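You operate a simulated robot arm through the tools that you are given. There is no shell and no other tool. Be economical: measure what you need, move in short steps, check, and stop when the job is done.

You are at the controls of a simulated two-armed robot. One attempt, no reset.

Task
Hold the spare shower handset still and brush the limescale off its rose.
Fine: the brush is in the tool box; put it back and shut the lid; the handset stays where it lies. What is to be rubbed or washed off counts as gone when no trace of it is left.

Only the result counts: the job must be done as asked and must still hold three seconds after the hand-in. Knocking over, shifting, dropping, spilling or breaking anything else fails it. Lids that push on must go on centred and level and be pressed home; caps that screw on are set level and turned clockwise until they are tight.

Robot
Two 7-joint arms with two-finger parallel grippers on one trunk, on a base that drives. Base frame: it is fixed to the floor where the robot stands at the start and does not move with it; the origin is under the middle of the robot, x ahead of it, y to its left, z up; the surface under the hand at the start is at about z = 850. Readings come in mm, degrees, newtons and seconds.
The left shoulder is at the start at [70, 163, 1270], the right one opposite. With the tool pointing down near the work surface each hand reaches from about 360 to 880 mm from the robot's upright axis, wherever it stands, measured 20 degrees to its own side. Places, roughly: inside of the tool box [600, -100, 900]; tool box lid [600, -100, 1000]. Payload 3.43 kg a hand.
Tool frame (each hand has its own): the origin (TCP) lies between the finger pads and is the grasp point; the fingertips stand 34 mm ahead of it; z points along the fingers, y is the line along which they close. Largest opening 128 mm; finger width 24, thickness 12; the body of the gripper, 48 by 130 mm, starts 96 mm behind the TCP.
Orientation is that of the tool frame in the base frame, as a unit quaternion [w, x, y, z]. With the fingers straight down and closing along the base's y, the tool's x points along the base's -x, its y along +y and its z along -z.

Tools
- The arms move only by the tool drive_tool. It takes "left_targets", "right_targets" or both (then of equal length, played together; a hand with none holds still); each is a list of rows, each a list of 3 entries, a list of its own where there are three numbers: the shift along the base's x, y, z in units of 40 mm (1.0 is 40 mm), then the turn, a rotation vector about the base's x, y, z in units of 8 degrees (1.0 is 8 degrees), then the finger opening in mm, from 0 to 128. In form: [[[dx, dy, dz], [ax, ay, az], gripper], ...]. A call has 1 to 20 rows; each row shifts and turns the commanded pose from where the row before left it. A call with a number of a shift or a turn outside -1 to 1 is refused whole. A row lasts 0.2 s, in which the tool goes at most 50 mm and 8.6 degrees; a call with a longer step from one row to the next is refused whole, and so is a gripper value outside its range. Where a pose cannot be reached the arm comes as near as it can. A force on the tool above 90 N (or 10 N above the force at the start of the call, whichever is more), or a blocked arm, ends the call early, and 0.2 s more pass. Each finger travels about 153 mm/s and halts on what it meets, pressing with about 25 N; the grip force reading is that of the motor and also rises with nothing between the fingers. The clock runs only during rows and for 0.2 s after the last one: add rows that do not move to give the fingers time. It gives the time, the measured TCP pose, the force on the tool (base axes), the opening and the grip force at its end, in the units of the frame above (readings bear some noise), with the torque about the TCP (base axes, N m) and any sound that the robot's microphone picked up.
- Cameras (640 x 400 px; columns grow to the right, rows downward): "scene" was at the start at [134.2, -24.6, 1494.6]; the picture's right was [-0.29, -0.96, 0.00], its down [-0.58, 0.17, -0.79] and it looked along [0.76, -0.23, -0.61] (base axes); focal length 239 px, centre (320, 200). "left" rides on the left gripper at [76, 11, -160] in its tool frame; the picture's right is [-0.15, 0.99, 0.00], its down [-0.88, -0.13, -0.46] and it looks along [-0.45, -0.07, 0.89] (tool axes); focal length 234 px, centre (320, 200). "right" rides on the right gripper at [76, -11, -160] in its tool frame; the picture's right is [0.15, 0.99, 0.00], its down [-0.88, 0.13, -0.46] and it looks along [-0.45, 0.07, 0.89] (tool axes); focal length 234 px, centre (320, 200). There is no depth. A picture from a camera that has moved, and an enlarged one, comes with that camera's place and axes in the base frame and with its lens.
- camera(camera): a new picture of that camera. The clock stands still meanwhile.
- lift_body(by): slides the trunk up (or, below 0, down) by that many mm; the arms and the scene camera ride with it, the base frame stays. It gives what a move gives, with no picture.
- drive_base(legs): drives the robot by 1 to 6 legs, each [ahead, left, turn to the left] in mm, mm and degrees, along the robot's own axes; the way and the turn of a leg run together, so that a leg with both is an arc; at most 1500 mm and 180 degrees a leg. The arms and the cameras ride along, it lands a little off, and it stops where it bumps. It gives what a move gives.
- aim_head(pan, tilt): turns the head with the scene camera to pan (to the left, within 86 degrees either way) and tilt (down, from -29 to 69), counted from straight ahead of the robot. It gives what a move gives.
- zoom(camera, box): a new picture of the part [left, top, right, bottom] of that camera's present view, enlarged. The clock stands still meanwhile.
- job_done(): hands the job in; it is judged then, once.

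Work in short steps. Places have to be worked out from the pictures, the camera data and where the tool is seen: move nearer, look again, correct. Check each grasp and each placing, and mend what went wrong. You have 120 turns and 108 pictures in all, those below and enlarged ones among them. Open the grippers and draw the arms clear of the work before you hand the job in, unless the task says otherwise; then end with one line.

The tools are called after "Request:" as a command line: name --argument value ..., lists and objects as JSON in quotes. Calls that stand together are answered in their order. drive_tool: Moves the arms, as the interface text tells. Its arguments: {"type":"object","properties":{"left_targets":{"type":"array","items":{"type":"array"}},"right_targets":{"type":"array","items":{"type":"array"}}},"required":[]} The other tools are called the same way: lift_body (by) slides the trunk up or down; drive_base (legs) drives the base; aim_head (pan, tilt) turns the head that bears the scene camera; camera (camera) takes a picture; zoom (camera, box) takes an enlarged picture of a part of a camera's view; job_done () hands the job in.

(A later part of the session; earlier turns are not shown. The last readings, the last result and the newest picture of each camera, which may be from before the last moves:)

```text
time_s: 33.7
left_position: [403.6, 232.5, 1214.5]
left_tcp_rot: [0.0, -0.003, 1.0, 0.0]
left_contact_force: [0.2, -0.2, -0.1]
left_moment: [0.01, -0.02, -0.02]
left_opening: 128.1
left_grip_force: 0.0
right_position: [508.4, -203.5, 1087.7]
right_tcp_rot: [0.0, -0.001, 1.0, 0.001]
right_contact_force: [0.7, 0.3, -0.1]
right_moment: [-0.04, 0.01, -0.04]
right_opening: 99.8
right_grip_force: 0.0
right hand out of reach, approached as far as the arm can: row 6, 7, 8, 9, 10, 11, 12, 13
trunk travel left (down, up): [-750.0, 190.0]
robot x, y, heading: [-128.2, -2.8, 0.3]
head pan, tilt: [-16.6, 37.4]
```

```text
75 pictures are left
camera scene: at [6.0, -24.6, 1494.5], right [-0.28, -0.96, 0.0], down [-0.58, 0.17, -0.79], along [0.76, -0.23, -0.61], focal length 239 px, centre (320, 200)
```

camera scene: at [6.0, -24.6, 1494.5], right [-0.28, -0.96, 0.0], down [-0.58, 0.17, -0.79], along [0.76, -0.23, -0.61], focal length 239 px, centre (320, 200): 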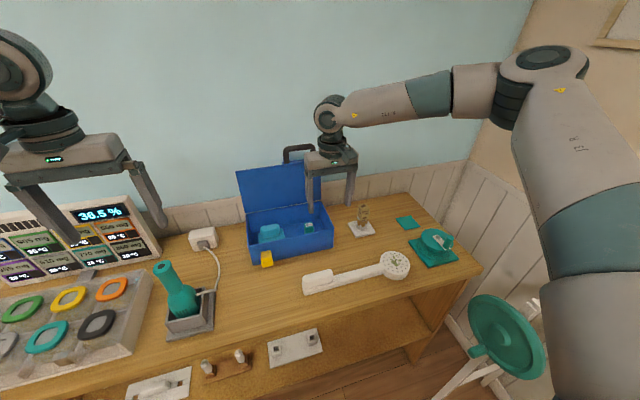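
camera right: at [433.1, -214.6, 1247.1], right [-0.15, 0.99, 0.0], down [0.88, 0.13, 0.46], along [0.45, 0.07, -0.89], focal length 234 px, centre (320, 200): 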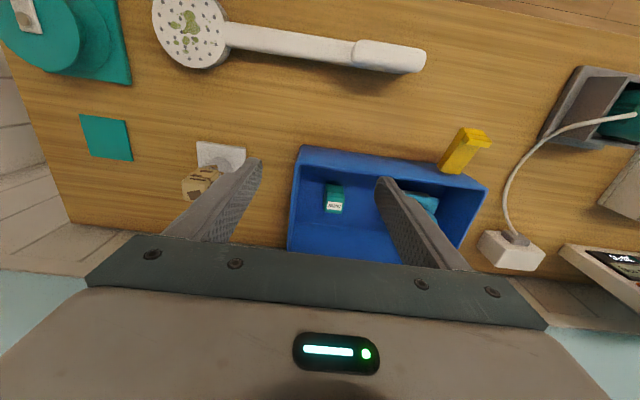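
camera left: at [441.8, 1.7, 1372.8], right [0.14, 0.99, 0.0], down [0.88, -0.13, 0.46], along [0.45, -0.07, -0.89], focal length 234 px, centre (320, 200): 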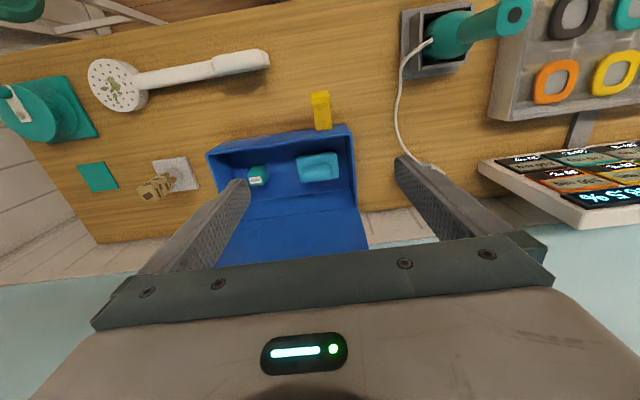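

The right arm can't reach further inward than about y -200 relative to the base here. I'll drive the base left about 250 mm so the brush lies on the right hand's own side.

Request:
drive_base --legs '[[0, 250, 0]]'

Request:
drive_tool --right_targets '[[[0.4, -0.2, 0], [0, 0, 0], 100], [[0.4, -0.2, 0], [0, 0, 0], 100], [[0.4, -0.2, 0], [0, 0, 0], 100], [[0, 0, 0], [0, 0, 0], 100]]'

Request:
camera --camera "right"

```text
time_s: 35.5
left_position: [402.1, 482.1, 1214.5]
left_tcp_rot: [0.0, -0.001, 1.0, 0.0]
left_contact_force: [0.5, -0.2, -0.2]
left_moment: [0.02, -0.02, -0.01]
left_opening: 128.0
left_grip_force: 0.0
right_position: [506.5, 45.7, 1088.4]
right_tcp_rot: [0.001, -0.001, 1.0, 0.0]
right_contact_force: [-0.6, -0.2, -0.2]
right_moment: [0.01, 0.01, 0.01]
right_opening: 99.9
right_grip_force: 0.1
trunk travel left (down, up): [-750.0, 190.0]
robot x, y, heading: [-129.4, 251.2, -0.1]
head pan, tilt: [-16.6, 37.4]
```

```text
time_s: 36.5
left_position: [402.8, 480.9, 1214.7]
left_tcp_rot: [0.0, -0.002, 1.0, 0.0]
left_contact_force: [0.1, -0.4, 0.6]
left_moment: [-0.01, 0.0, -0.01]
left_opening: 127.9
left_grip_force: 0.0
right_position: [543.8, 11.5, 1092.4]
right_tcp_rot: [0.001, -0.001, 1.0, 0.002]
right_contact_force: [-0.7, 0.0, 0.0]
right_moment: [0.01, 0.0, 0.02]
right_opening: 100.0
right_grip_force: 0.1
right hand out of reach, approached as far as the arm can: row 1, 2, 3
trunk travel left (down, up): [-750.0, 190.0]
robot x, y, heading: [-124.2, 244.9, 0.0]
head pan, tilt: [-16.6, 37.4]
```

```text
74 pictures are left
camera right: at [468.1, 0.1, 1251.2], right [-0.15, 0.99, 0.0], down [0.88, 0.13, 0.46], along [0.45, 0.07, -0.89], focal length 234 px, centre (320, 200)
```

right: 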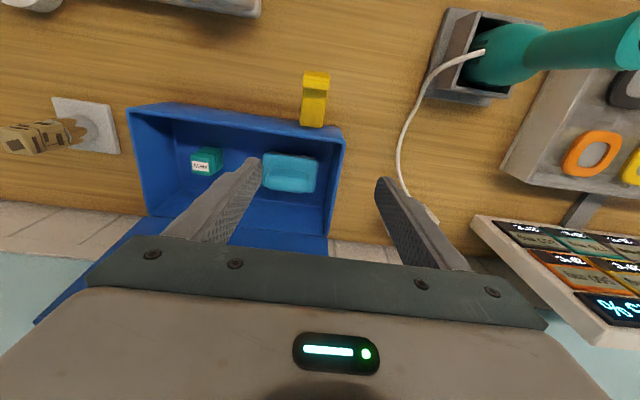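

The wrist view puts the brush at about (610, -29). I'll move outward first, then forward and down above it.

Request:
drive_tool --right_targets '[[[0, -0.6, 0], [0, 0, 0], 100], [[0.4, -0.44, -0.3], [0, 0, 0], 100], [[0.6, 0, -0.7], [0, 0, 0], 100], [[0.65, 0, -0.7], [0, 0, 0], 100], [[0, 0, -0.6], [0, 0, 0], 100], [[0, 0, 0], [0, 0, 0], 100]]'

Request:
camera --camera "right"

Request:
aim_head --pan -22 --tilt 37.4

Request:
zoom --camera "scene" --box '[240, 130, 432, 250]'

```text
time_s: 37.9
left_position: [401.9, 482.5, 1215.1]
left_tcp_rot: [0.0, -0.001, 1.0, 0.0]
left_contact_force: [0.1, 0.1, -0.1]
left_moment: [0.01, 0.02, -0.01]
left_opening: 127.9
left_grip_force: 0.1
right_position: [561.2, -56.9, 1021.4]
right_tcp_rot: [0.002, -0.001, 1.0, 0.001]
right_contact_force: [-0.4, -0.7, 0.2]
right_moment: [0.0, 0.01, 0.0]
right_opening: 99.8
right_grip_force: 0.0
right hand out of reach, approached as far as the arm can: row 3, 4, 5
trunk travel left (down, up): [-750.0, 190.0]
robot x, y, heading: [-129.5, 247.1, 0.4]
head pan, tilt: [-16.6, 37.4]
```

```text
73 pictures are left
camera right: at [486.6, -68.7, 1180.0], right [-0.15, 0.99, 0.0], down [0.88, 0.13, 0.46], along [0.45, 0.07, -0.89], focal length 234 px, centre (320, 200)
```

right: 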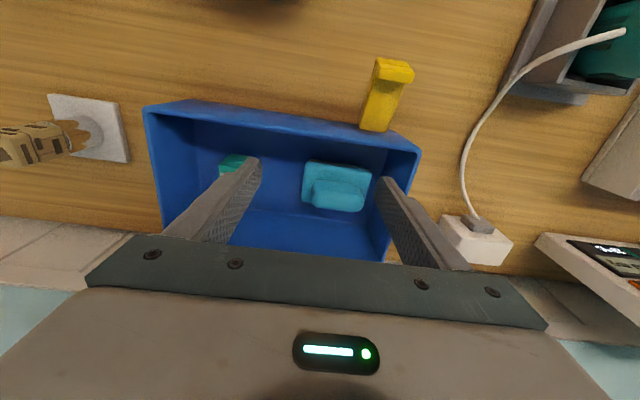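

```text
time_s: 38.6
left_position: [402.4, 482.6, 1214.7]
left_tcp_rot: [0.001, -0.002, 1.0, 0.001]
left_contact_force: [0.2, -0.5, -0.8]
left_moment: [0.01, 0.03, 0.0]
left_opening: 128.1
left_grip_force: 0.0
right_position: [561.3, -56.9, 1021.1]
right_tcp_rot: [0.001, -0.001, 1.0, 0.001]
right_contact_force: [-0.5, -1.1, 0.6]
right_moment: [0.01, -0.01, -0.01]
right_opening: 99.9
right_grip_force: 0.1
trunk travel left (down, up): [-750.0, 190.0]
robot x, y, heading: [-129.0, 249.6, -0.2]
head pan, tilt: [-22.0, 37.4]
```

```text
3.33 times, centred on (336, 190) of scene
camera zoom: at [2.4, 217.2, 1494.5], right [-0.37, -0.93, 0.0], down [-0.56, 0.23, -0.79], along [0.74, -0.3, -0.61], focal length 796 px, centre (267, 233)
```

zoom: 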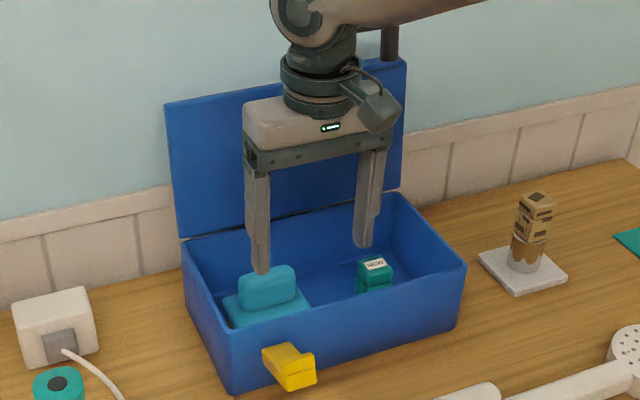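

The reported limit doesn't fit the stated reach, so I suspect the elbow posture has drifted after my yaw manoeuvres. I'll bring the right hand back to its start pose relative to the base and compare the arm posture.

Request:
drive_tool --right_targets '[[[0, 0, 0.9], [0, 0, 0], 100], [[0, 0, 0.9], [0, 0, 0], 100], [[-0.5, -0.2, 0.7], [0, 0, 0], 100], [[-0.75, -0.3, 0.6], [0, 0, 0], 100], [[-0.75, -0.3, 0.6], [0, 0, 0], 100], [[-0.75, -0.3, 0.6], [0, 0, 0], 100], [[-0.75, -0.3, 0.6], [0, 0, 0], 100], [[-0.75, -0.3, 0.6], [0, 0, 0], 100], [[-0.75, -0.3, 0.6], [0, 0, 0], 100], [[-0.75, -0.3, 0.6], [0, 0, 0], 100], [[-0.75, 0, 0.4], [0, 0, 0], 100], [[0, 0, 0], [0, 0, 0], 100]]'

Request:
aim_head --pan -45 --tilt 15

Request:
camera --camera "scene"

Request:
aim_head --pan 45 --tilt 15

Request:
camera --camera "scene"

```text
time_s: 41.2
left_position: [402.0, 482.9, 1214.7]
left_tcp_rot: [0.0, -0.001, 1.0, 0.001]
left_contact_force: [-0.3, -0.2, 0.4]
left_moment: [0.0, 0.01, 0.02]
left_opening: 128.1
left_grip_force: 0.0
right_position: [301.3, -149.3, 1305.4]
right_tcp_rot: [0.0, 0.0, 1.0, 0.0]
right_contact_force: [0.3, 0.4, 0.3]
right_moment: [-0.02, 0.03, -0.01]
right_opening: 99.9
right_grip_force: 0.0
trunk travel left (down, up): [-750.0, 190.0]
robot x, y, heading: [-127.5, 247.6, -0.1]
head pan, tilt: [-22.0, 37.4]
```

```text
time_s: 42.0
left_position: [402.1, 481.9, 1215.4]
left_tcp_rot: [0.0, -0.002, 1.0, 0.0]
left_contact_force: [0.3, 0.1, -0.7]
left_moment: [0.01, 0.03, -0.02]
left_opening: 128.0
left_grip_force: 0.1
right_position: [301.1, -148.7, 1305.1]
right_tcp_rot: [0.001, -0.001, 1.0, 0.001]
right_contact_force: [-1.1, 0.2, -0.2]
right_moment: [-0.02, 0.02, 0.0]
right_opening: 100.2
right_grip_force: 0.1
trunk travel left (down, up): [-750.0, 190.0]
robot x, y, heading: [-130.3, 249.2, 0.0]
head pan, tilt: [-45.0, 15.0]
```

```text
71 pictures are left
camera scene: at [-12.0, 183.6, 1530.1], right [-0.7, -0.71, 0.0], down [-0.18, 0.18, -0.97], along [0.69, -0.68, -0.26], focal length 239 px, centre (320, 200)
```

scene: 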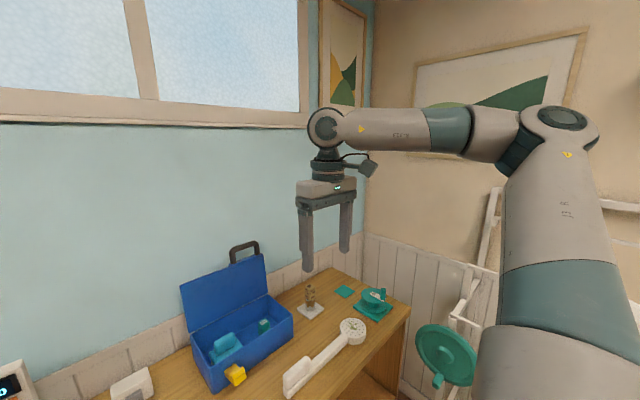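

```text
time_s: 43.7
left_position: [402.2, 481.9, 1214.7]
left_tcp_rot: [0.0, -0.002, 1.0, 0.0]
left_contact_force: [-0.2, 1.0, -0.8]
left_moment: [-0.02, 0.01, -0.02]
left_opening: 127.8
left_grip_force: 0.0
right_position: [299.8, -149.0, 1305.8]
right_tcp_rot: [0.001, -0.001, 1.0, 0.0]
right_contact_force: [1.0, 0.1, -0.5]
right_moment: [0.01, -0.01, -0.02]
right_opening: 99.8
right_grip_force: 0.0
trunk travel left (down, up): [-750.0, 190.0]
robot x, y, heading: [-130.0, 250.2, 0.1]
head pan, tilt: [45.0, 15.0]
```

```text
70 pictures are left
camera scene: at [-12.1, 315.6, 1530.2], right [0.71, -0.71, 0.0], down [-0.18, -0.18, -0.97], along [0.68, 0.68, -0.26], focal length 239 px, centre (320, 200)
```

scene: 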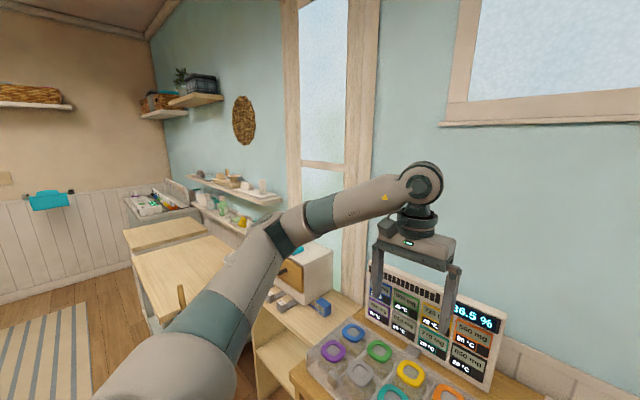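

The right elbow has drifted up high while the left one sits out and lower. To swivel it back I'll take the right hand round a wide loop in free space in front of the desk: high-out, low-out, low-in, then up. Then I'll look at the elbow again.

Request:
drive_tool --right_targets '[[[-0.36, -0.7, 0.54], [0, 0, 0], 100], [[-0.36, -0.7, 0.54], [0, 0, 0], 100], [[-0.36, -0.7, 0.54], [0, 0, 0], 100], [[-0.36, -0.7, 0.54], [0, 0, 0], 100], [[-0.36, -0.7, 0.54], [0, 0, 0], 100], [[-0.36, -0.7, 0.54], [0, 0, 0], 100], [[-0.36, -0.7, 0.54], [0, 0, 0], 100], [[-0.36, -0.7, 0.54], [0, 0, 0], 100], [[-0.36, -0.7, 0.54], [0, 0, 0], 100], [[0, 0, -0.95], [0, 0, 0], 100], [[0, 0, -0.95], [0, 0, 0], 100], [[0, 0, -0.95], [0, 0, 0], 100], [[0, 0, -0.95], [0, 0, 0], 100], [[0, 0, -0.95], [0, 0, 0], 100], [[0, 0, -0.95], [0, 0, 0], 100], [[0, 0, -0.95], [0, 0, 0], 100], [[0, 0, -0.95], [0, 0, 0], 100], [[0, 0, -0.95], [0, 0, 0], 100], [[0, 0, -0.95], [0, 0, 0], 100], [[0, 0, -0.95], [0, 0, 0], 100]]'

Request:
aim_head --pan -60 --tilt 20

Request:
camera --camera "scene"

```text
time_s: 47.9
left_position: [402.2, 481.9, 1215.8]
left_tcp_rot: [0.0, -0.002, 1.0, 0.001]
left_contact_force: [-0.3, -0.9, -0.2]
left_moment: [-0.01, -0.01, 0.02]
left_opening: 127.8
left_grip_force: 0.1
right_position: [188.6, -327.8, 1027.6]
right_tcp_rot: [0.001, -0.002, 1.0, 0.001]
right_contact_force: [-0.1, -1.0, -0.3]
right_moment: [0.0, 0.02, 0.02]
right_opening: 99.8
right_grip_force: 0.0
right hand out of reach, approached as far as the arm can: row 7, 8, 9
trunk travel left (down, up): [-750.0, 190.0]
robot x, y, heading: [-130.8, 249.8, 0.1]
head pan, tilt: [45.0, 15.0]
```

```text
time_s: 49.7
left_position: [402.3, 483.3, 1215.7]
left_tcp_rot: [0.0, -0.002, 1.0, -0.001]
left_contact_force: [0.4, 0.4, -0.2]
left_moment: [0.05, -0.01, -0.01]
left_opening: 128.1
left_grip_force: 0.1
right_position: [186.9, -326.7, 1028.3]
right_tcp_rot: [0.001, -0.001, 1.0, 0.001]
right_contact_force: [-0.6, -0.4, 0.1]
right_moment: [0.01, -0.01, -0.01]
right_opening: 100.0
right_grip_force: 0.0
trunk travel left (down, up): [-750.0, 190.0]
robot x, y, heading: [-125.8, 250.1, -0.0]
head pan, tilt: [-60.0, 20.0]
```

```text
69 pictures are left
camera scene: at [-31.3, 168.9, 1522.1], right [-0.86, -0.5, 0.0], down [-0.17, 0.3, -0.94], along [0.47, -0.81, -0.34], focal length 239 px, centre (320, 200)
```

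scene: 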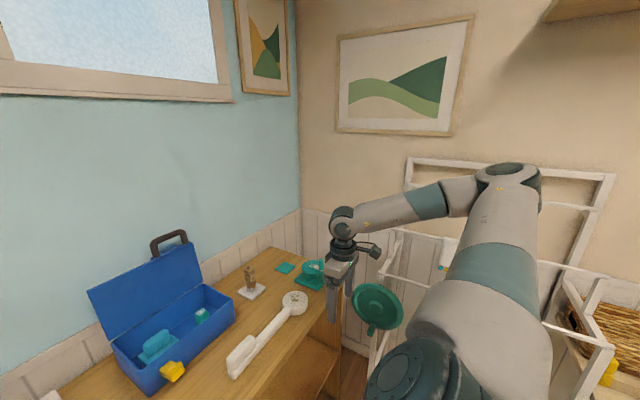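

The elbow is lower now. I'll carry the loop on inward at low height.

Request:
drive_tool --right_targets '[[[0.2, 0.9, 0], [0, 0, 0], 100], [[0.2, 0.9, 0], [0, 0, 0], 100], [[0.2, 0.9, 0], [0, 0, 0], 100], [[0.2, 0.9, 0], [0, 0, 0], 100], [[0.2, 0.9, 0], [0, 0, 0], 100], [[0.2, 0.9, 0], [0, 0, 0], 100], [[0.2, 0.9, 0], [0, 0, 0], 100], [[0.2, 0.9, 0], [0, 0, 0], 100], [[0.2, 0.9, 0], [0, 0, 0], 100], [[0, 0, 0], [0, 0, 0], 100]]'

Request:
camera --camera "scene"

```text
time_s: 51.9
left_position: [401.6, 482.3, 1214.5]
left_tcp_rot: [0.0, -0.002, 1.0, 0.0]
left_contact_force: [-0.2, -0.4, 0.3]
left_moment: [0.04, 0.0, 0.03]
left_opening: 128.0
left_grip_force: 0.0
right_position: [262.1, 0.7, 1026.1]
right_tcp_rot: [0.0, -0.001, 1.0, 0.001]
right_contact_force: [-0.1, 0.3, -0.3]
right_moment: [0.01, -0.01, -0.02]
right_opening: 100.1
right_grip_force: 0.0
trunk travel left (down, up): [-750.0, 190.0]
robot x, y, heading: [-130.7, 248.7, 0.3]
head pan, tilt: [-60.0, 20.0]
```

```text
68 pictures are left
camera scene: at [-32.0, 167.9, 1522.1], right [-0.86, -0.5, 0.0], down [-0.17, 0.3, -0.94], along [0.47, -0.81, -0.34], focal length 239 px, centre (320, 200)
```

scene: 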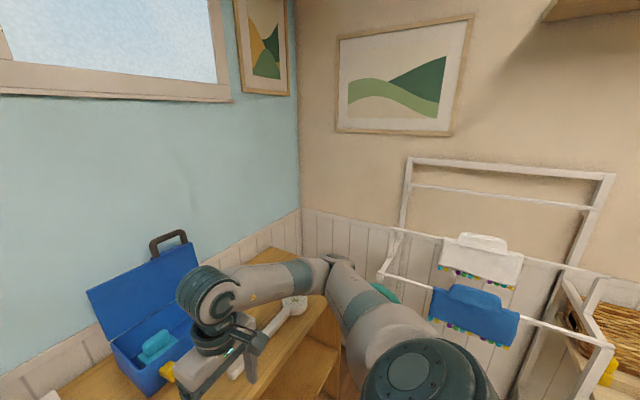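

The elbow is now low and forward, like the left arm, and no limits were hit. I'll go up a bit and then forward over the brush.

Request:
drive_tool --right_targets '[[[0, 0, 0.8], [0, 0, 0], 100], [[0.3, 0, 0.8], [0, 0, 0], 100], [[0.9, -0.1, 0], [0, 0, 0], 100], [[0.9, -0.1, 0], [0, 0, 0], 100], [[0.9, -0.1, 0], [0, 0, 0], 100], [[0.9, -0.1, 0], [0, 0, 0], 100], [[0.9, -0.1, 0], [0, 0, 0], 100], [[0.9, -0.1, 0], [0, 0, 0], 100], [[0.9, -0.1, 0], [0, 0, 0], 100], [[0.9, -0.1, 0], [0, 0, 0], 100], [[0.9, 0, 0], [0, 0, 0], 100], [[0, 0, 0], [0, 0, 0], 100]]'

Request:
camera --camera "right"

```text
time_s: 54.5
left_position: [402.0, 483.0, 1215.0]
left_tcp_rot: [0.001, -0.002, 1.0, 0.0]
left_contact_force: [0.7, -0.8, -0.6]
left_moment: [0.04, 0.0, -0.01]
left_opening: 128.0
left_grip_force: 0.0
right_position: [599.6, -33.7, 1089.8]
right_tcp_rot: [0.001, 0.0, 1.0, 0.002]
right_contact_force: [-0.7, -0.2, -0.1]
right_moment: [0.04, 0.01, -0.02]
right_opening: 100.2
right_grip_force: 0.1
trunk travel left (down, up): [-750.0, 190.0]
robot x, y, heading: [-131.8, 248.5, -0.1]
head pan, tilt: [-60.0, 20.0]
```

```text
67 pictures are left
camera right: at [523.9, -45.0, 1248.6], right [-0.15, 0.99, 0.0], down [0.88, 0.13, 0.46], along [0.45, 0.07, -0.89], focal length 234 px, centre (320, 200)
```

right: 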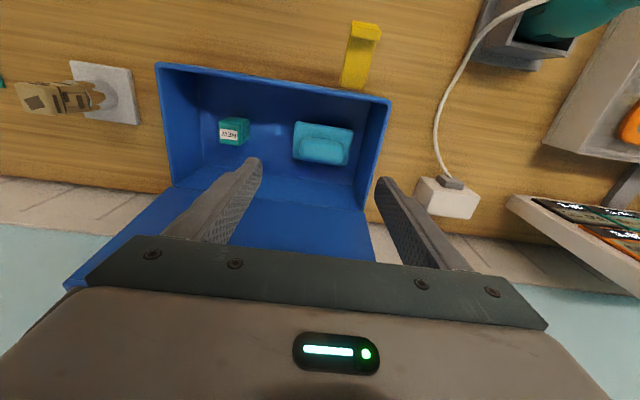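

Full reach is restored. The grip centre now reads about (613, -26), so I'll align and descend halfway, then recheck.

Request:
drive_tool --right_targets '[[[0.33, 0.2, -0.5], [0, 0, 0], 100], [[0, 0, -0.7], [0, 0, 0], 100], [[0, 0, -0.7], [0, 0, 0], 100], [[0, 0, -0.6], [0, 0, 0], 100], [[0, 0, 0], [0, 0, 0], 100]]'

Request:
camera --camera "right"

Request:
aim_head --pan -20 --tilt 40

Request:
zoom --camera "scene" --box '[240, 110, 400, 210]'

```text
time_s: 55.7
left_position: [402.3, 482.8, 1215.4]
left_tcp_rot: [-0.001, -0.002, 1.0, -0.001]
left_contact_force: [0.5, -0.2, 0.3]
left_moment: [0.0, -0.01, 0.0]
left_opening: 128.1
left_grip_force: 0.0
right_position: [608.9, -26.3, 989.7]
right_tcp_rot: [0.001, -0.002, 1.0, 0.0]
right_contact_force: [0.0, -1.0, 0.8]
right_moment: [0.03, 0.01, -0.01]
right_opening: 100.0
right_grip_force: 0.0
trunk travel left (down, up): [-750.0, 190.0]
robot x, y, heading: [-130.3, 251.8, 0.1]
head pan, tilt: [-60.0, 20.0]
```

```text
66 pictures are left
camera right: at [534.3, -37.6, 1148.5], right [-0.15, 0.99, 0.0], down [0.88, 0.13, 0.46], along [0.45, 0.07, -0.89], focal length 234 px, centre (320, 200)
```

right: 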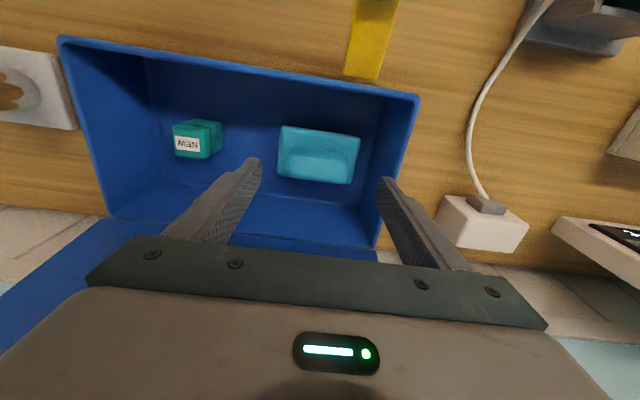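

```text
time_s: 56.8
left_position: [403.0, 482.1, 1215.0]
left_tcp_rot: [0.001, -0.002, 1.0, 0.001]
left_contact_force: [0.1, -0.1, -0.3]
left_moment: [0.04, -0.02, -0.01]
left_opening: 128.1
left_grip_force: 0.1
right_position: [611.3, -24.7, 989.0]
right_tcp_rot: [0.001, 0.0, 1.0, 0.001]
right_contact_force: [0.1, -0.2, 0.4]
right_moment: [-0.02, 0.0, -0.02]
right_opening: 99.9
right_grip_force: 0.1
trunk travel left (down, up): [-750.0, 190.0]
robot x, y, heading: [-127.6, 246.8, 0.2]
head pan, tilt: [-20.0, 40.0]
```

```text
4.00 times, centred on (320, 160) of scene
camera zoom: at [2.0, 220.5, 1490.7], right [-0.34, -0.94, 0.0], down [-0.6, 0.22, -0.77], along [0.72, -0.26, -0.64], focal length 955 px, centre (320, 360)
```

zoom: 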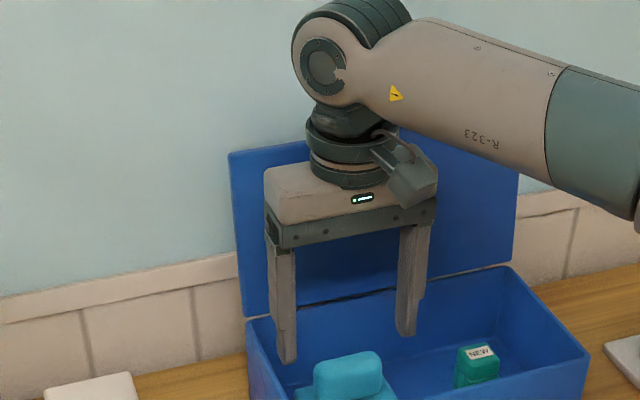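

The base plate is slightly longer than the grip, so the fingertips must stop just above it. I'll shift to (606, -23), descend to about z 960 and look again.

Request:
drive_tool --right_targets '[[[-0.1, 0.05, -0.35], [0, 0, 0], 96], [[0, 0, -0.35], [0, 0, 0], 96], [[0, 0, 0], [0, 0, 0], 96]]'

Request:
zoom --camera "right" --box '[230, 90, 422, 210]'

Request:
zoom --camera "scene" --box '[290, 170, 370, 220]'

```text
time_s: 57.6
left_position: [402.1, 482.4, 1214.6]
left_tcp_rot: [0.0, -0.002, 1.0, 0.0]
left_contact_force: [-0.8, -0.6, 0.5]
left_moment: [-0.02, 0.01, 0.01]
left_opening: 127.7
left_grip_force: 0.0
right_position: [607.5, -24.1, 960.6]
right_tcp_rot: [0.001, -0.001, 1.0, 0.001]
right_contact_force: [-0.3, -0.7, -0.5]
right_moment: [-0.02, 0.02, 0.0]
right_opening: 96.0
right_grip_force: 0.1
trunk travel left (down, up): [-750.0, 190.0]
robot x, y, heading: [-128.7, 248.8, 0.3]
head pan, tilt: [-20.0, 40.0]
```

```text
3.33 times, centred on (326, 150) of right
camera zoom: at [531.7, -35.0, 1119.4], right [-0.15, 0.99, 0.0], down [0.88, 0.13, 0.46], along [0.45, 0.07, -0.89], focal length 781 px, centre (300, 367)
```

zoom: 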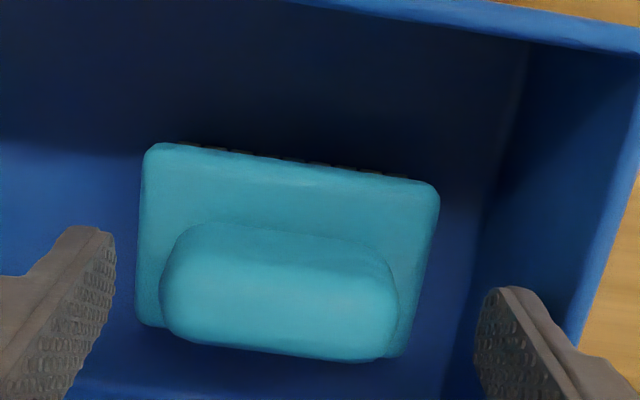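

```text
8.00 times, centred on (330, 195) of scene
camera zoom: at [1.9, 220.7, 1490.7], right [-0.34, -0.94, 0.0], down [-0.6, 0.22, -0.77], along [0.72, -0.26, -0.64], focal length 1910 px, centre (240, 240)
```

zoom: 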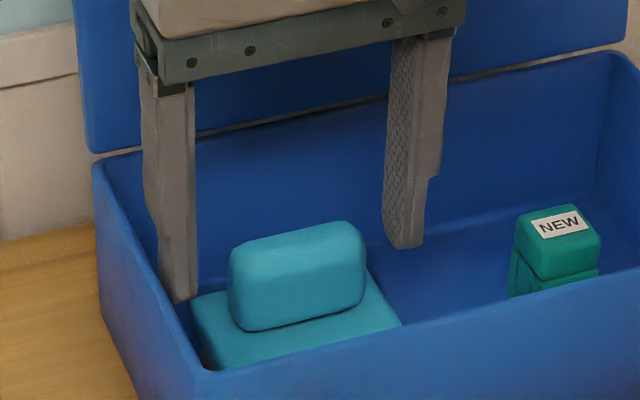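

Refined: grip centre (610, -28), grip ±32 and base ±42 in y, yaw about 0. I'll align, set the opening to 78 and lower in small steps until the tips feel the base plate.

Request:
drive_tool --right_targets '[[[0.06, -0.09, -0.2], [0, 0, 0], 80], [[0, 0, -0.25], [0, 0, 0], 80], [[0, 0, 0], [0, 0, 0], 80]]'

Request:
zoom --camera "right" --box '[230, 90, 422, 210]'

Request:
zoom --camera "scene" --box '[290, 170, 370, 220]'

```text
time_s: 58.4
left_position: [401.7, 481.8, 1213.5]
left_tcp_rot: [0.0, -0.002, 1.0, -0.001]
left_contact_force: [0.4, 0.1, -0.4]
left_moment: [0.03, 0.0, 0.0]
left_opening: 128.0
left_grip_force: 0.1
right_position: [609.3, -26.7, 940.8]
right_tcp_rot: [0.001, -0.001, 1.0, 0.001]
right_contact_force: [0.2, 0.9, -0.4]
right_moment: [0.01, -0.04, 0.0]
right_opening: 80.1
right_grip_force: 0.0
trunk travel left (down, up): [-750.0, 190.0]
robot x, y, heading: [-126.4, 249.0, 0.2]
head pan, tilt: [-20.0, 40.0]
```

```text
3.33 times, centred on (326, 150) of right
camera zoom: at [533.4, -38.7, 1101.2], right [-0.15, 0.99, 0.0], down [0.88, 0.13, 0.46], along [0.45, 0.07, -0.89], focal length 781 px, centre (300, 367)
```

zoom: 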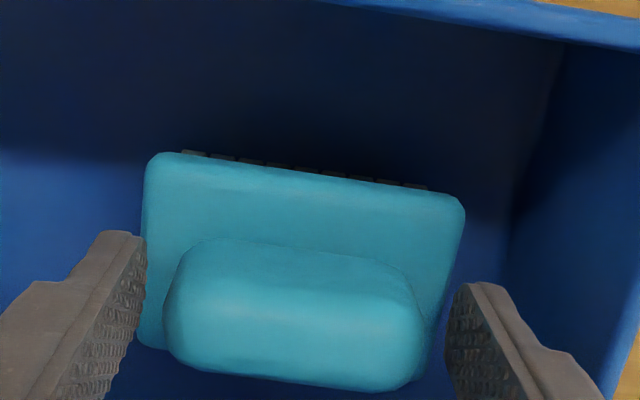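

```text
8.00 times, centred on (330, 195) of scene
camera zoom: at [2.0, 220.7, 1490.6], right [-0.34, -0.94, 0.0], down [-0.6, 0.22, -0.77], along [0.72, -0.26, -0.64], focal length 1910 px, centre (240, 240)
```

zoom: 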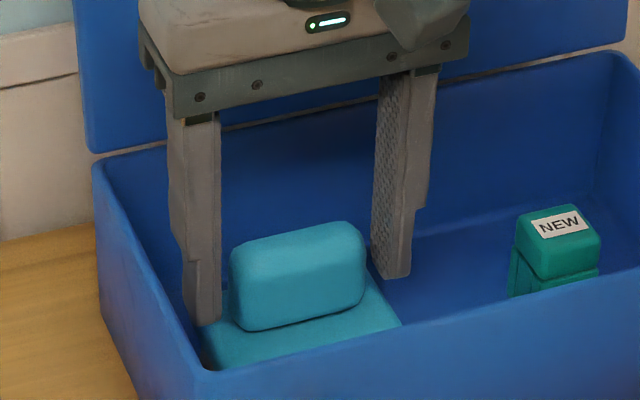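

The fingers straddle the grip with about 6 mm to spare. I'll step down another 8 mm and watch the force.

Request:
drive_tool --right_targets '[[[0, 0, -0.1], [0, 0, 0], 80], [[0, 0, -0.1], [0, 0, 0], 80], [[0, 0, 0], [0, 0, 0], 80]]'

Request:
zoom --camera "scene" --box '[300, 180, 348, 210]'

```text
time_s: 59.2
left_position: [403.0, 482.1, 1215.2]
left_tcp_rot: [0.0, -0.002, 1.0, 0.0]
left_contact_force: [-0.1, 0.0, 0.0]
left_moment: [0.02, 0.01, 0.03]
left_opening: 128.0
left_grip_force: 0.0
right_position: [608.3, -25.4, 935.0]
right_tcp_rot: [0.001, -0.001, 1.0, 0.001]
right_contact_force: [-1.6, 0.4, -0.5]
right_moment: [-0.01, 0.0, 0.0]
right_opening: 80.4
right_grip_force: 0.1
trunk travel left (down, up): [-750.0, 190.0]
robot x, y, heading: [-126.9, 247.9, 0.1]
head pan, tilt: [-20.0, 40.0]
```

```text
13.33 times, centred on (324, 195) of scene
camera zoom: at [2.1, 220.6, 1490.6], right [-0.34, -0.94, 0.0], down [-0.6, 0.22, -0.77], along [0.72, -0.26, -0.64], focal length 3184 px, centre (267, 267)
```

zoom: 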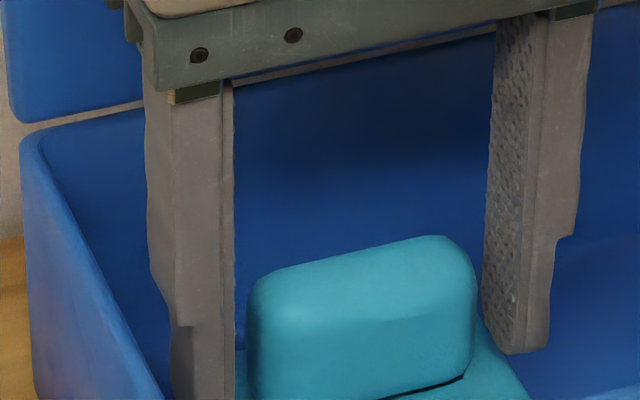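

The fingertips now overlap the grip by roughly 25 mm and there's no contact force. I'll close the fingers on it.

Request:
drive_tool --right_targets '[[[0, 0, 0], [0, 0, 0], 66], [[0, 0, 0], [0, 0, 0], 50], [[0, 0, 0], [0, 0, 0], 40], [[0, 0, 0], [0, 0, 0], 40]]'

Request:
zoom --camera "scene" --box '[290, 170, 370, 220]'

```text
time_s: 60.2
left_position: [401.6, 483.5, 1214.7]
left_tcp_rot: [0.0, -0.002, 1.0, 0.001]
left_contact_force: [0.3, -0.8, -0.3]
left_moment: [-0.04, 0.0, -0.02]
left_opening: 128.3
left_grip_force: 0.2
right_position: [608.7, -28.5, 934.6]
right_tcp_rot: [0.002, -0.001, 1.0, 0.001]
right_contact_force: [-0.6, -0.6, 0.4]
right_moment: [0.0, -0.01, -0.04]
right_opening: 64.0
right_grip_force: 25.1
trunk travel left (down, up): [-750.0, 190.0]
robot x, y, heading: [-127.2, 248.6, 0.1]
head pan, tilt: [-20.0, 40.0]
```

```text
8.00 times, centred on (330, 195) of scene
camera zoom: at [2.1, 220.6, 1490.6], right [-0.34, -0.94, 0.0], down [-0.6, 0.22, -0.77], along [0.72, -0.26, -0.64], focal length 1910 px, centre (240, 240)
```

zoom: 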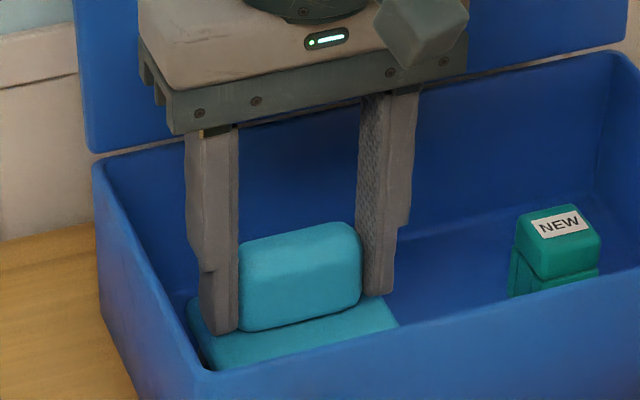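

Held at 64 mm with 25 N; the put-back pose is TCP (609, -28, 935). I'll lift straight up and check.

Request:
drive_tool --right_targets '[[[0, 0, 0.5], [0, 0, 0], 40], [[0, 0, 0.8], [0, 0, 0], 40], [[0, 0, 0.9], [0, 0, 0], 40], [[0, 0, 0.9], [0, 0, 0], 40], [[0, 0, 0.9], [0, 0, 0], 40], [[0, 0, 0], [0, 0, 0], 40]]'

Request:
camera --camera "right"

Request:
camera --camera "scene"

```text
time_s: 61.6
left_position: [404.2, 481.7, 1215.8]
left_tcp_rot: [0.0, -0.002, 1.0, 0.0]
left_contact_force: [-0.5, -0.6, 0.2]
left_moment: [-0.02, 0.03, -0.02]
left_opening: 127.9
left_grip_force: 0.0
right_position: [611.2, -25.8, 1095.6]
right_tcp_rot: [0.001, -0.001, 1.0, 0.001]
right_contact_force: [-0.7, 0.2, -1.3]
right_moment: [0.01, 0.06, -0.02]
right_opening: 64.2
right_grip_force: 25.2
trunk travel left (down, up): [-750.0, 190.0]
robot x, y, heading: [-127.3, 248.2, -0.1]
head pan, tilt: [-20.0, 40.0]
```

```text
58 pictures are left
camera right: at [535.0, -38.2, 1255.5], right [-0.15, 0.99, 0.0], down [0.88, 0.13, 0.46], along [0.45, 0.07, -0.89], focal length 234 px, centre (320, 200)
```

right: 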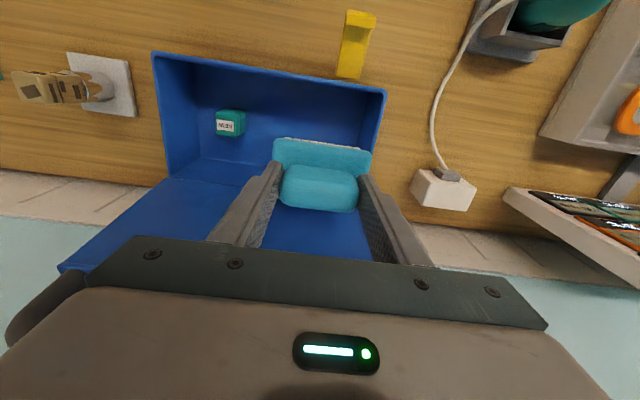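

```text
57 pictures are left
camera scene: at [2.7, 220.2, 1490.5], right [-0.34, -0.94, 0.0], down [-0.61, 0.22, -0.77], along [0.72, -0.26, -0.64], focal length 239 px, centre (320, 200)
```

scene: 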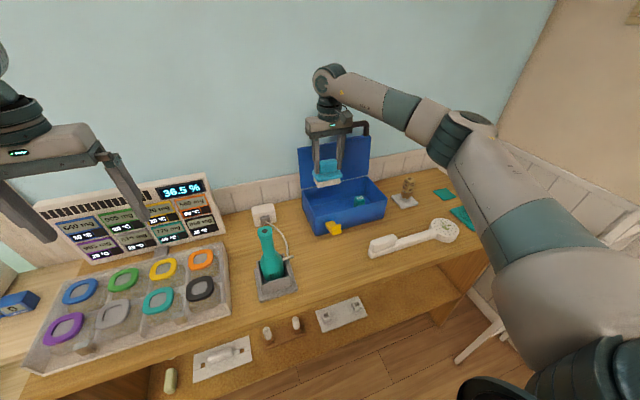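

The brush is out and held. I'll pull it back a little, then drive the base right so the handset lies between both arms.

Request:
drive_tool --right_targets '[[[-0.8, 0, 0.2], [0, 0, 0], 40], [[-0.8, 0, 0.2], [0, 0, 0], 40], [[-0.8, 0, 0.2], [0, 0, 0], 40], [[0, 0, 0], [0, 0, 0], 40]]'

Request:
drive_base --legs '[[0, -485, 0]]'

Request:
aim_head --pan -8 --tilt 45

Request:
camera --camera "scene"

Request:
camera --camera "left"

```text
time_s: 62.6
left_position: [402.1, 482.9, 1215.5]
left_tcp_rot: [0.0, -0.001, 1.0, 0.001]
left_contact_force: [-0.3, 0.2, 0.0]
left_moment: [-0.01, 0.0, 0.02]
left_opening: 128.1
left_grip_force: 0.0
right_position: [514.5, -27.7, 1120.0]
right_tcp_rot: [-0.001, -0.001, 1.0, 0.001]
right_contact_force: [-0.4, 0.2, -0.5]
right_moment: [0.01, 0.06, -0.02]
right_opening: 63.9
right_grip_force: 25.2
trunk travel left (down, up): [-750.0, 190.0]
robot x, y, heading: [-126.2, 248.9, -0.1]
head pan, tilt: [-20.0, 40.0]
```

```text
time_s: 65.5
left_position: [403.0, -22.2, 1215.4]
left_tcp_rot: [0.0, 0.0, 1.0, 0.0]
left_contact_force: [-0.3, 0.6, -0.1]
left_moment: [0.01, -0.02, 0.03]
left_opening: 128.1
left_grip_force: 0.1
right_position: [512.6, -531.6, 1119.7]
right_tcp_rot: [0.002, 0.002, 1.0, 0.0]
right_contact_force: [0.2, 0.4, -0.4]
right_moment: [-0.02, -0.01, -0.01]
right_opening: 64.2
right_grip_force: 25.5
trunk travel left (down, up): [-750.0, 190.0]
robot x, y, heading: [-129.5, -248.4, -0.2]
head pan, tilt: [-20.0, 40.0]
```

```text
time_s: 66.3
left_position: [403.4, -23.2, 1215.4]
left_tcp_rot: [-0.001, 0.002, 1.0, 0.0]
left_contact_force: [-0.2, 0.7, 0.0]
left_moment: [0.02, 0.01, 0.01]
left_opening: 128.0
left_grip_force: 0.1
right_position: [512.4, -533.4, 1120.4]
right_tcp_rot: [-0.001, 0.002, 1.0, 0.0]
right_contact_force: [-0.3, 0.5, -0.4]
right_moment: [-0.01, -0.02, 0.03]
right_opening: 64.2
right_grip_force: 24.4
trunk travel left (down, up): [-750.0, 190.0]
robot x, y, heading: [-129.2, -253.3, -0.2]
head pan, tilt: [-8.0, 45.0]
```

```text
56 pictures are left
camera scene: at [2.4, -264.9, 1483.4], right [-0.14, -0.99, 0.0], down [-0.7, 0.1, -0.71], along [0.7, -0.1, -0.71], focal length 239 px, centre (320, 200)
```

scene: 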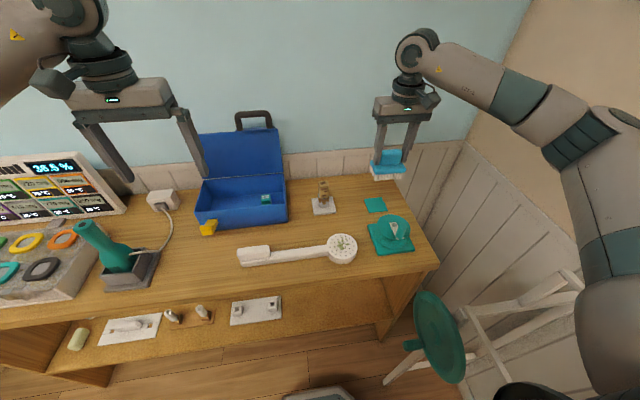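

```text
55 pictures are left
camera left: at [326.6, -11.7, 1373.2], right [0.15, 0.99, 0.0], down [0.88, -0.13, 0.46], along [0.45, -0.07, -0.89], focal length 234 px, centre (320, 200)
```

left: 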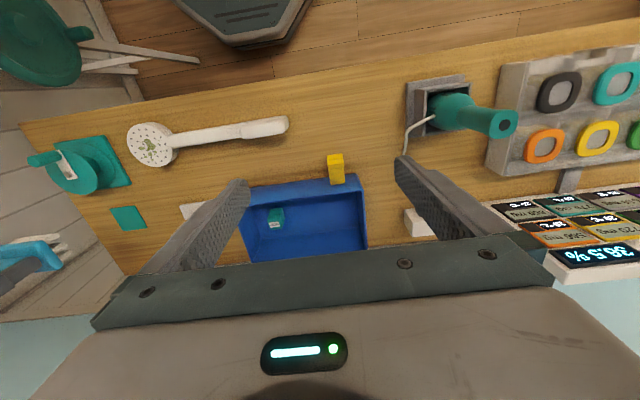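

The base is well placed. Now I turn the left hand to yaw +90° so its fingers close along x across the handset's handle.

Request:
drive_tool --left_targets '[[[0, 0, 0], [0, 0, 0.9375], 128], [[0, 0, 0], [0, 0, 0.9375], 128], [[0, 0, 0], [0, 0, 0.9375], 110], [[0, 0, 0], [0, 0, 0.9375], 80], [[0, 0, 0], [0, 0, 0.9375], 80], [[0, 0, 0], [0, 0, 0.9375], 80], [[0, 0, 0], [0, 0, 0.9375], 80], [[0, 0, 0], [0, 0, 0.9375], 80], [[0, 0, 0], [0, 0, 0.9375], 80], [[0, 0, 0], [0, 0, 0.9375], 80], [[0, 0, 0], [0, 0, 0.9375], 80], [[0, 0, 0], [0, 0, 0.9375], 80], [[0, 0, 0], [0, 0, 0], 80]]'

Request:
zoom --camera "scene" --box '[220, 200, 380, 300]'

Request:
camera --camera "left"

```text
time_s: 69.1
left_position: [403.0, -21.2, 1213.3]
left_tcp_rot: [0.0, -0.707, 0.707, 0.0]
left_contact_force: [0.0, 0.1, 0.5]
left_moment: [0.01, 0.0, -0.02]
left_opening: 80.0
left_grip_force: 0.0
right_position: [512.5, -532.6, 1119.4]
right_tcp_rot: [0.001, 0.001, 1.0, 0.0]
right_contact_force: [-0.1, 0.1, -0.6]
right_moment: [0.01, 0.01, -0.01]
right_opening: 64.0
right_grip_force: 25.2
trunk travel left (down, up): [-750.0, 190.0]
robot x, y, heading: [-129.6, -253.3, -0.1]
head pan, tilt: [-8.0, 45.0]
```

```text
4.00 times, centred on (300, 250) of scene
camera zoom: at [2.4, -264.4, 1483.3], right [-0.14, -0.99, 0.0], down [-0.7, 0.1, -0.71], along [0.7, -0.1, -0.71], focal length 955 px, centre (400, 0)
```

zoom: 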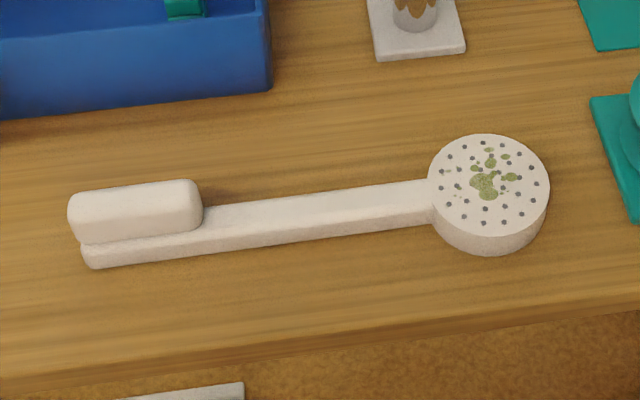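

```text
53 pictures are left
camera left: at [391.2, -98.2, 1372.8], right [-0.99, 0.15, 0.0], down [0.13, 0.88, 0.46], along [0.07, 0.45, -0.89], focal length 234 px, centre (320, 200)
```

left: 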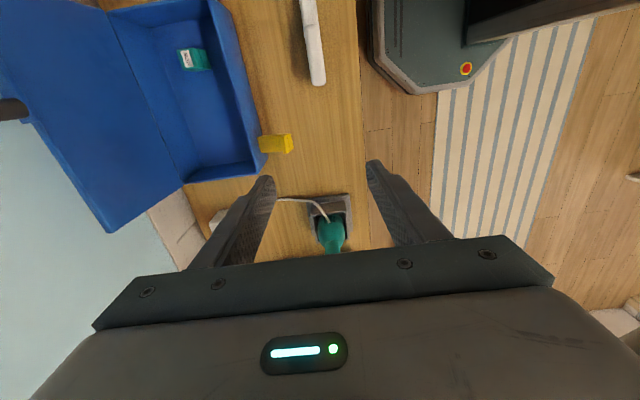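

I judge the handset's raised grip block centred near (410, -130), with the rose at (397, -388). I'll bring the left hand above the block.

Request:
drive_tool --left_targets '[[[0.03, -0.45, -0.8], [0, 0, 0], 80], [[0.03, -0.45, -0.8], [0, 0, 0], 80], [[0.03, -0.45, -0.8], [0, 0, 0], 80], [[0.03, -0.45, -0.8], [0, 0, 0], 80], [[0.03, -0.45, -0.8], [0, 0, 0], 80], [[0.03, -0.45, -0.8], [0, 0, 0], 80], [[0, 0, 0], [0, 0, 0], 80]]'

Request:
camera --camera "left"

```text
time_s: 70.7
left_position: [413.0, -128.4, 1024.1]
left_tcp_rot: [0.0, -0.706, 0.708, 0.0]
left_contact_force: [-0.4, -0.9, -0.6]
left_moment: [0.03, 0.01, -0.02]
left_opening: 80.0
left_grip_force: 0.1
right_position: [511.5, -533.2, 1121.2]
right_tcp_rot: [0.001, 0.002, 1.0, 0.001]
right_contact_force: [0.3, -0.1, -0.6]
right_moment: [0.02, -0.02, -0.02]
right_opening: 64.5
right_grip_force: 25.3
trunk travel left (down, up): [-750.0, 190.0]
robot x, y, heading: [-128.3, -250.8, -0.2]
head pan, tilt: [-8.0, 45.0]
```

```text
52 pictures are left
camera left: at [400.3, -204.6, 1182.7], right [-0.99, 0.15, 0.0], down [0.13, 0.88, 0.46], along [0.07, 0.45, -0.89], focal length 234 px, centre (320, 200)
```

left: 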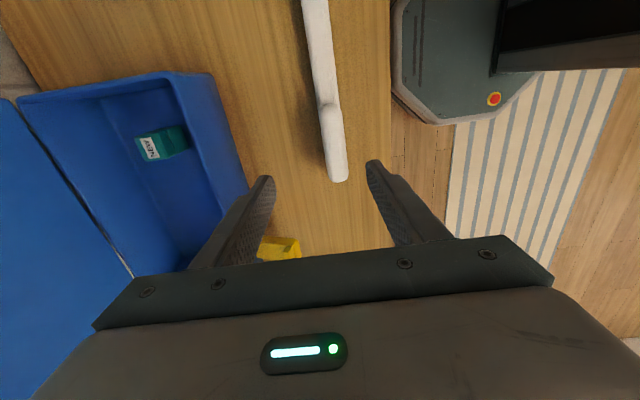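

Triangulating gives the block top near z 910 at about (395, -135), so the handle stands higher than the rose at z 884. I'll shift the left hand by -18 mm in x, descend to about z 970 and check.

Request:
drive_tool --left_targets '[[[-0.25, -0.08, -0.4], [0, 0, 0], 80], [[-0.2, -0.08, -0.5], [0, 0, 0], 80], [[0, 0, -0.4], [0, 0, 0], 80], [[0, 0, 0], [0, 0, 0], 80]]'

Request:
camera --camera "left"

Request:
zoom --camera "scene" --box '[220, 180, 380, 280]'

```text
time_s: 71.7
left_position: [393.8, -136.4, 972.0]
left_tcp_rot: [0.0, -0.707, 0.707, 0.0]
left_contact_force: [0.3, -1.1, -0.2]
left_moment: [-0.03, -0.02, -0.01]
left_opening: 79.9
left_grip_force: 0.0
right_position: [511.6, -532.7, 1120.9]
right_tcp_rot: [0.001, 0.002, 1.0, 0.001]
right_contact_force: [-0.2, 0.3, -1.0]
right_moment: [-0.02, -0.01, -0.01]
right_opening: 64.2
right_grip_force: 24.7
trunk travel left (down, up): [-750.0, 190.0]
robot x, y, heading: [-132.3, -251.2, -0.3]
head pan, tilt: [-8.0, 45.0]
```

```text
51 pictures are left
camera left: at [380.5, -212.6, 1129.9], right [-0.99, 0.15, 0.0], down [0.13, 0.88, 0.46], along [0.07, 0.45, -0.89], focal length 234 px, centre (320, 200)
```

left: 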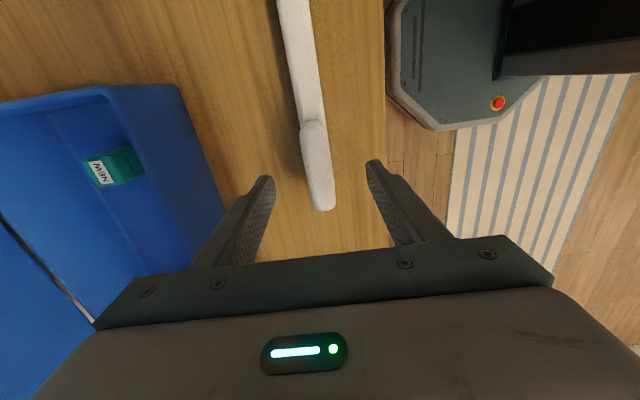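

```text
4.00 times, centred on (300, 230) of scene
camera zoom: at [2.3, -264.4, 1483.4], right [-0.14, -0.99, 0.0], down [-0.7, 0.1, -0.71], along [0.7, -0.1, -0.71], focal length 955 px, centre (400, 80)
```

zoom: 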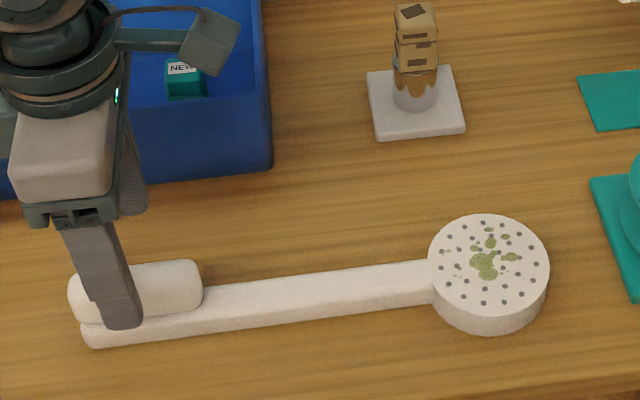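

The block is centred between the fingers to within about 2 mm. I'll descend to z 897 with the fingers still open and check once more.

Request:
drive_tool --left_targets '[[[0.03, 0, -0.5], [0, 0, 0], 70], [[0, 0, -0.5], [0, 0, 0], 60], [[0, 0, -0.5], [0, 0, 0], 56], [[0, 0, -0.37], [0, 0, 0], 56], [[0, 0, 0], [0, 0, 0], 56]]'

Request:
zoom --camera "left" --box '[220, 110, 420, 235]'

Request:
zoom --camera "scene" --box '[220, 220, 300, 270]'

```text
time_s: 72.9
left_position: [393.6, -134.8, 896.6]
left_tcp_rot: [0.0, -0.706, 0.708, 0.001]
left_contact_force: [0.4, -0.4, 0.9]
left_moment: [0.0, 0.02, -0.05]
left_opening: 56.3
left_grip_force: 0.0
right_position: [512.5, -533.0, 1119.4]
right_tcp_rot: [0.0, 0.002, 1.0, 0.002]
right_contact_force: [0.3, -0.1, -0.9]
right_moment: [0.01, 0.01, 0.01]
right_opening: 64.1
right_grip_force: 25.4
trunk travel left (down, up): [-750.0, 190.0]
robot x, y, heading: [-128.6, -251.1, -0.2]
head pan, tilt: [-8.0, 45.0]
```

```text
3.20 times, centred on (320, 172) of left
camera zoom: at [381.1, -211.5, 1055.0], right [-0.99, 0.15, 0.0], down [0.13, 0.88, 0.46], along [0.07, 0.45, -0.89], focal length 749 px, centre (320, 288)
```

zoom: 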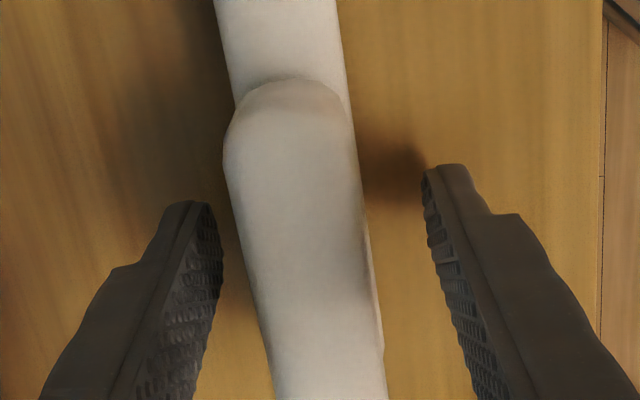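

```text
8.00 times, centred on (260, 245) of scene
camera zoom: at [2.3, -264.5, 1483.4], right [-0.14, -0.99, 0.0], down [-0.7, 0.1, -0.71], along [0.7, -0.1, -0.71], focal length 1910 px, centre (800, -160)
```

zoom: 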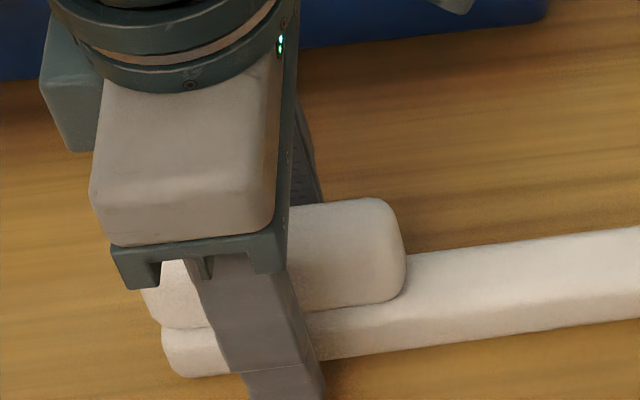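

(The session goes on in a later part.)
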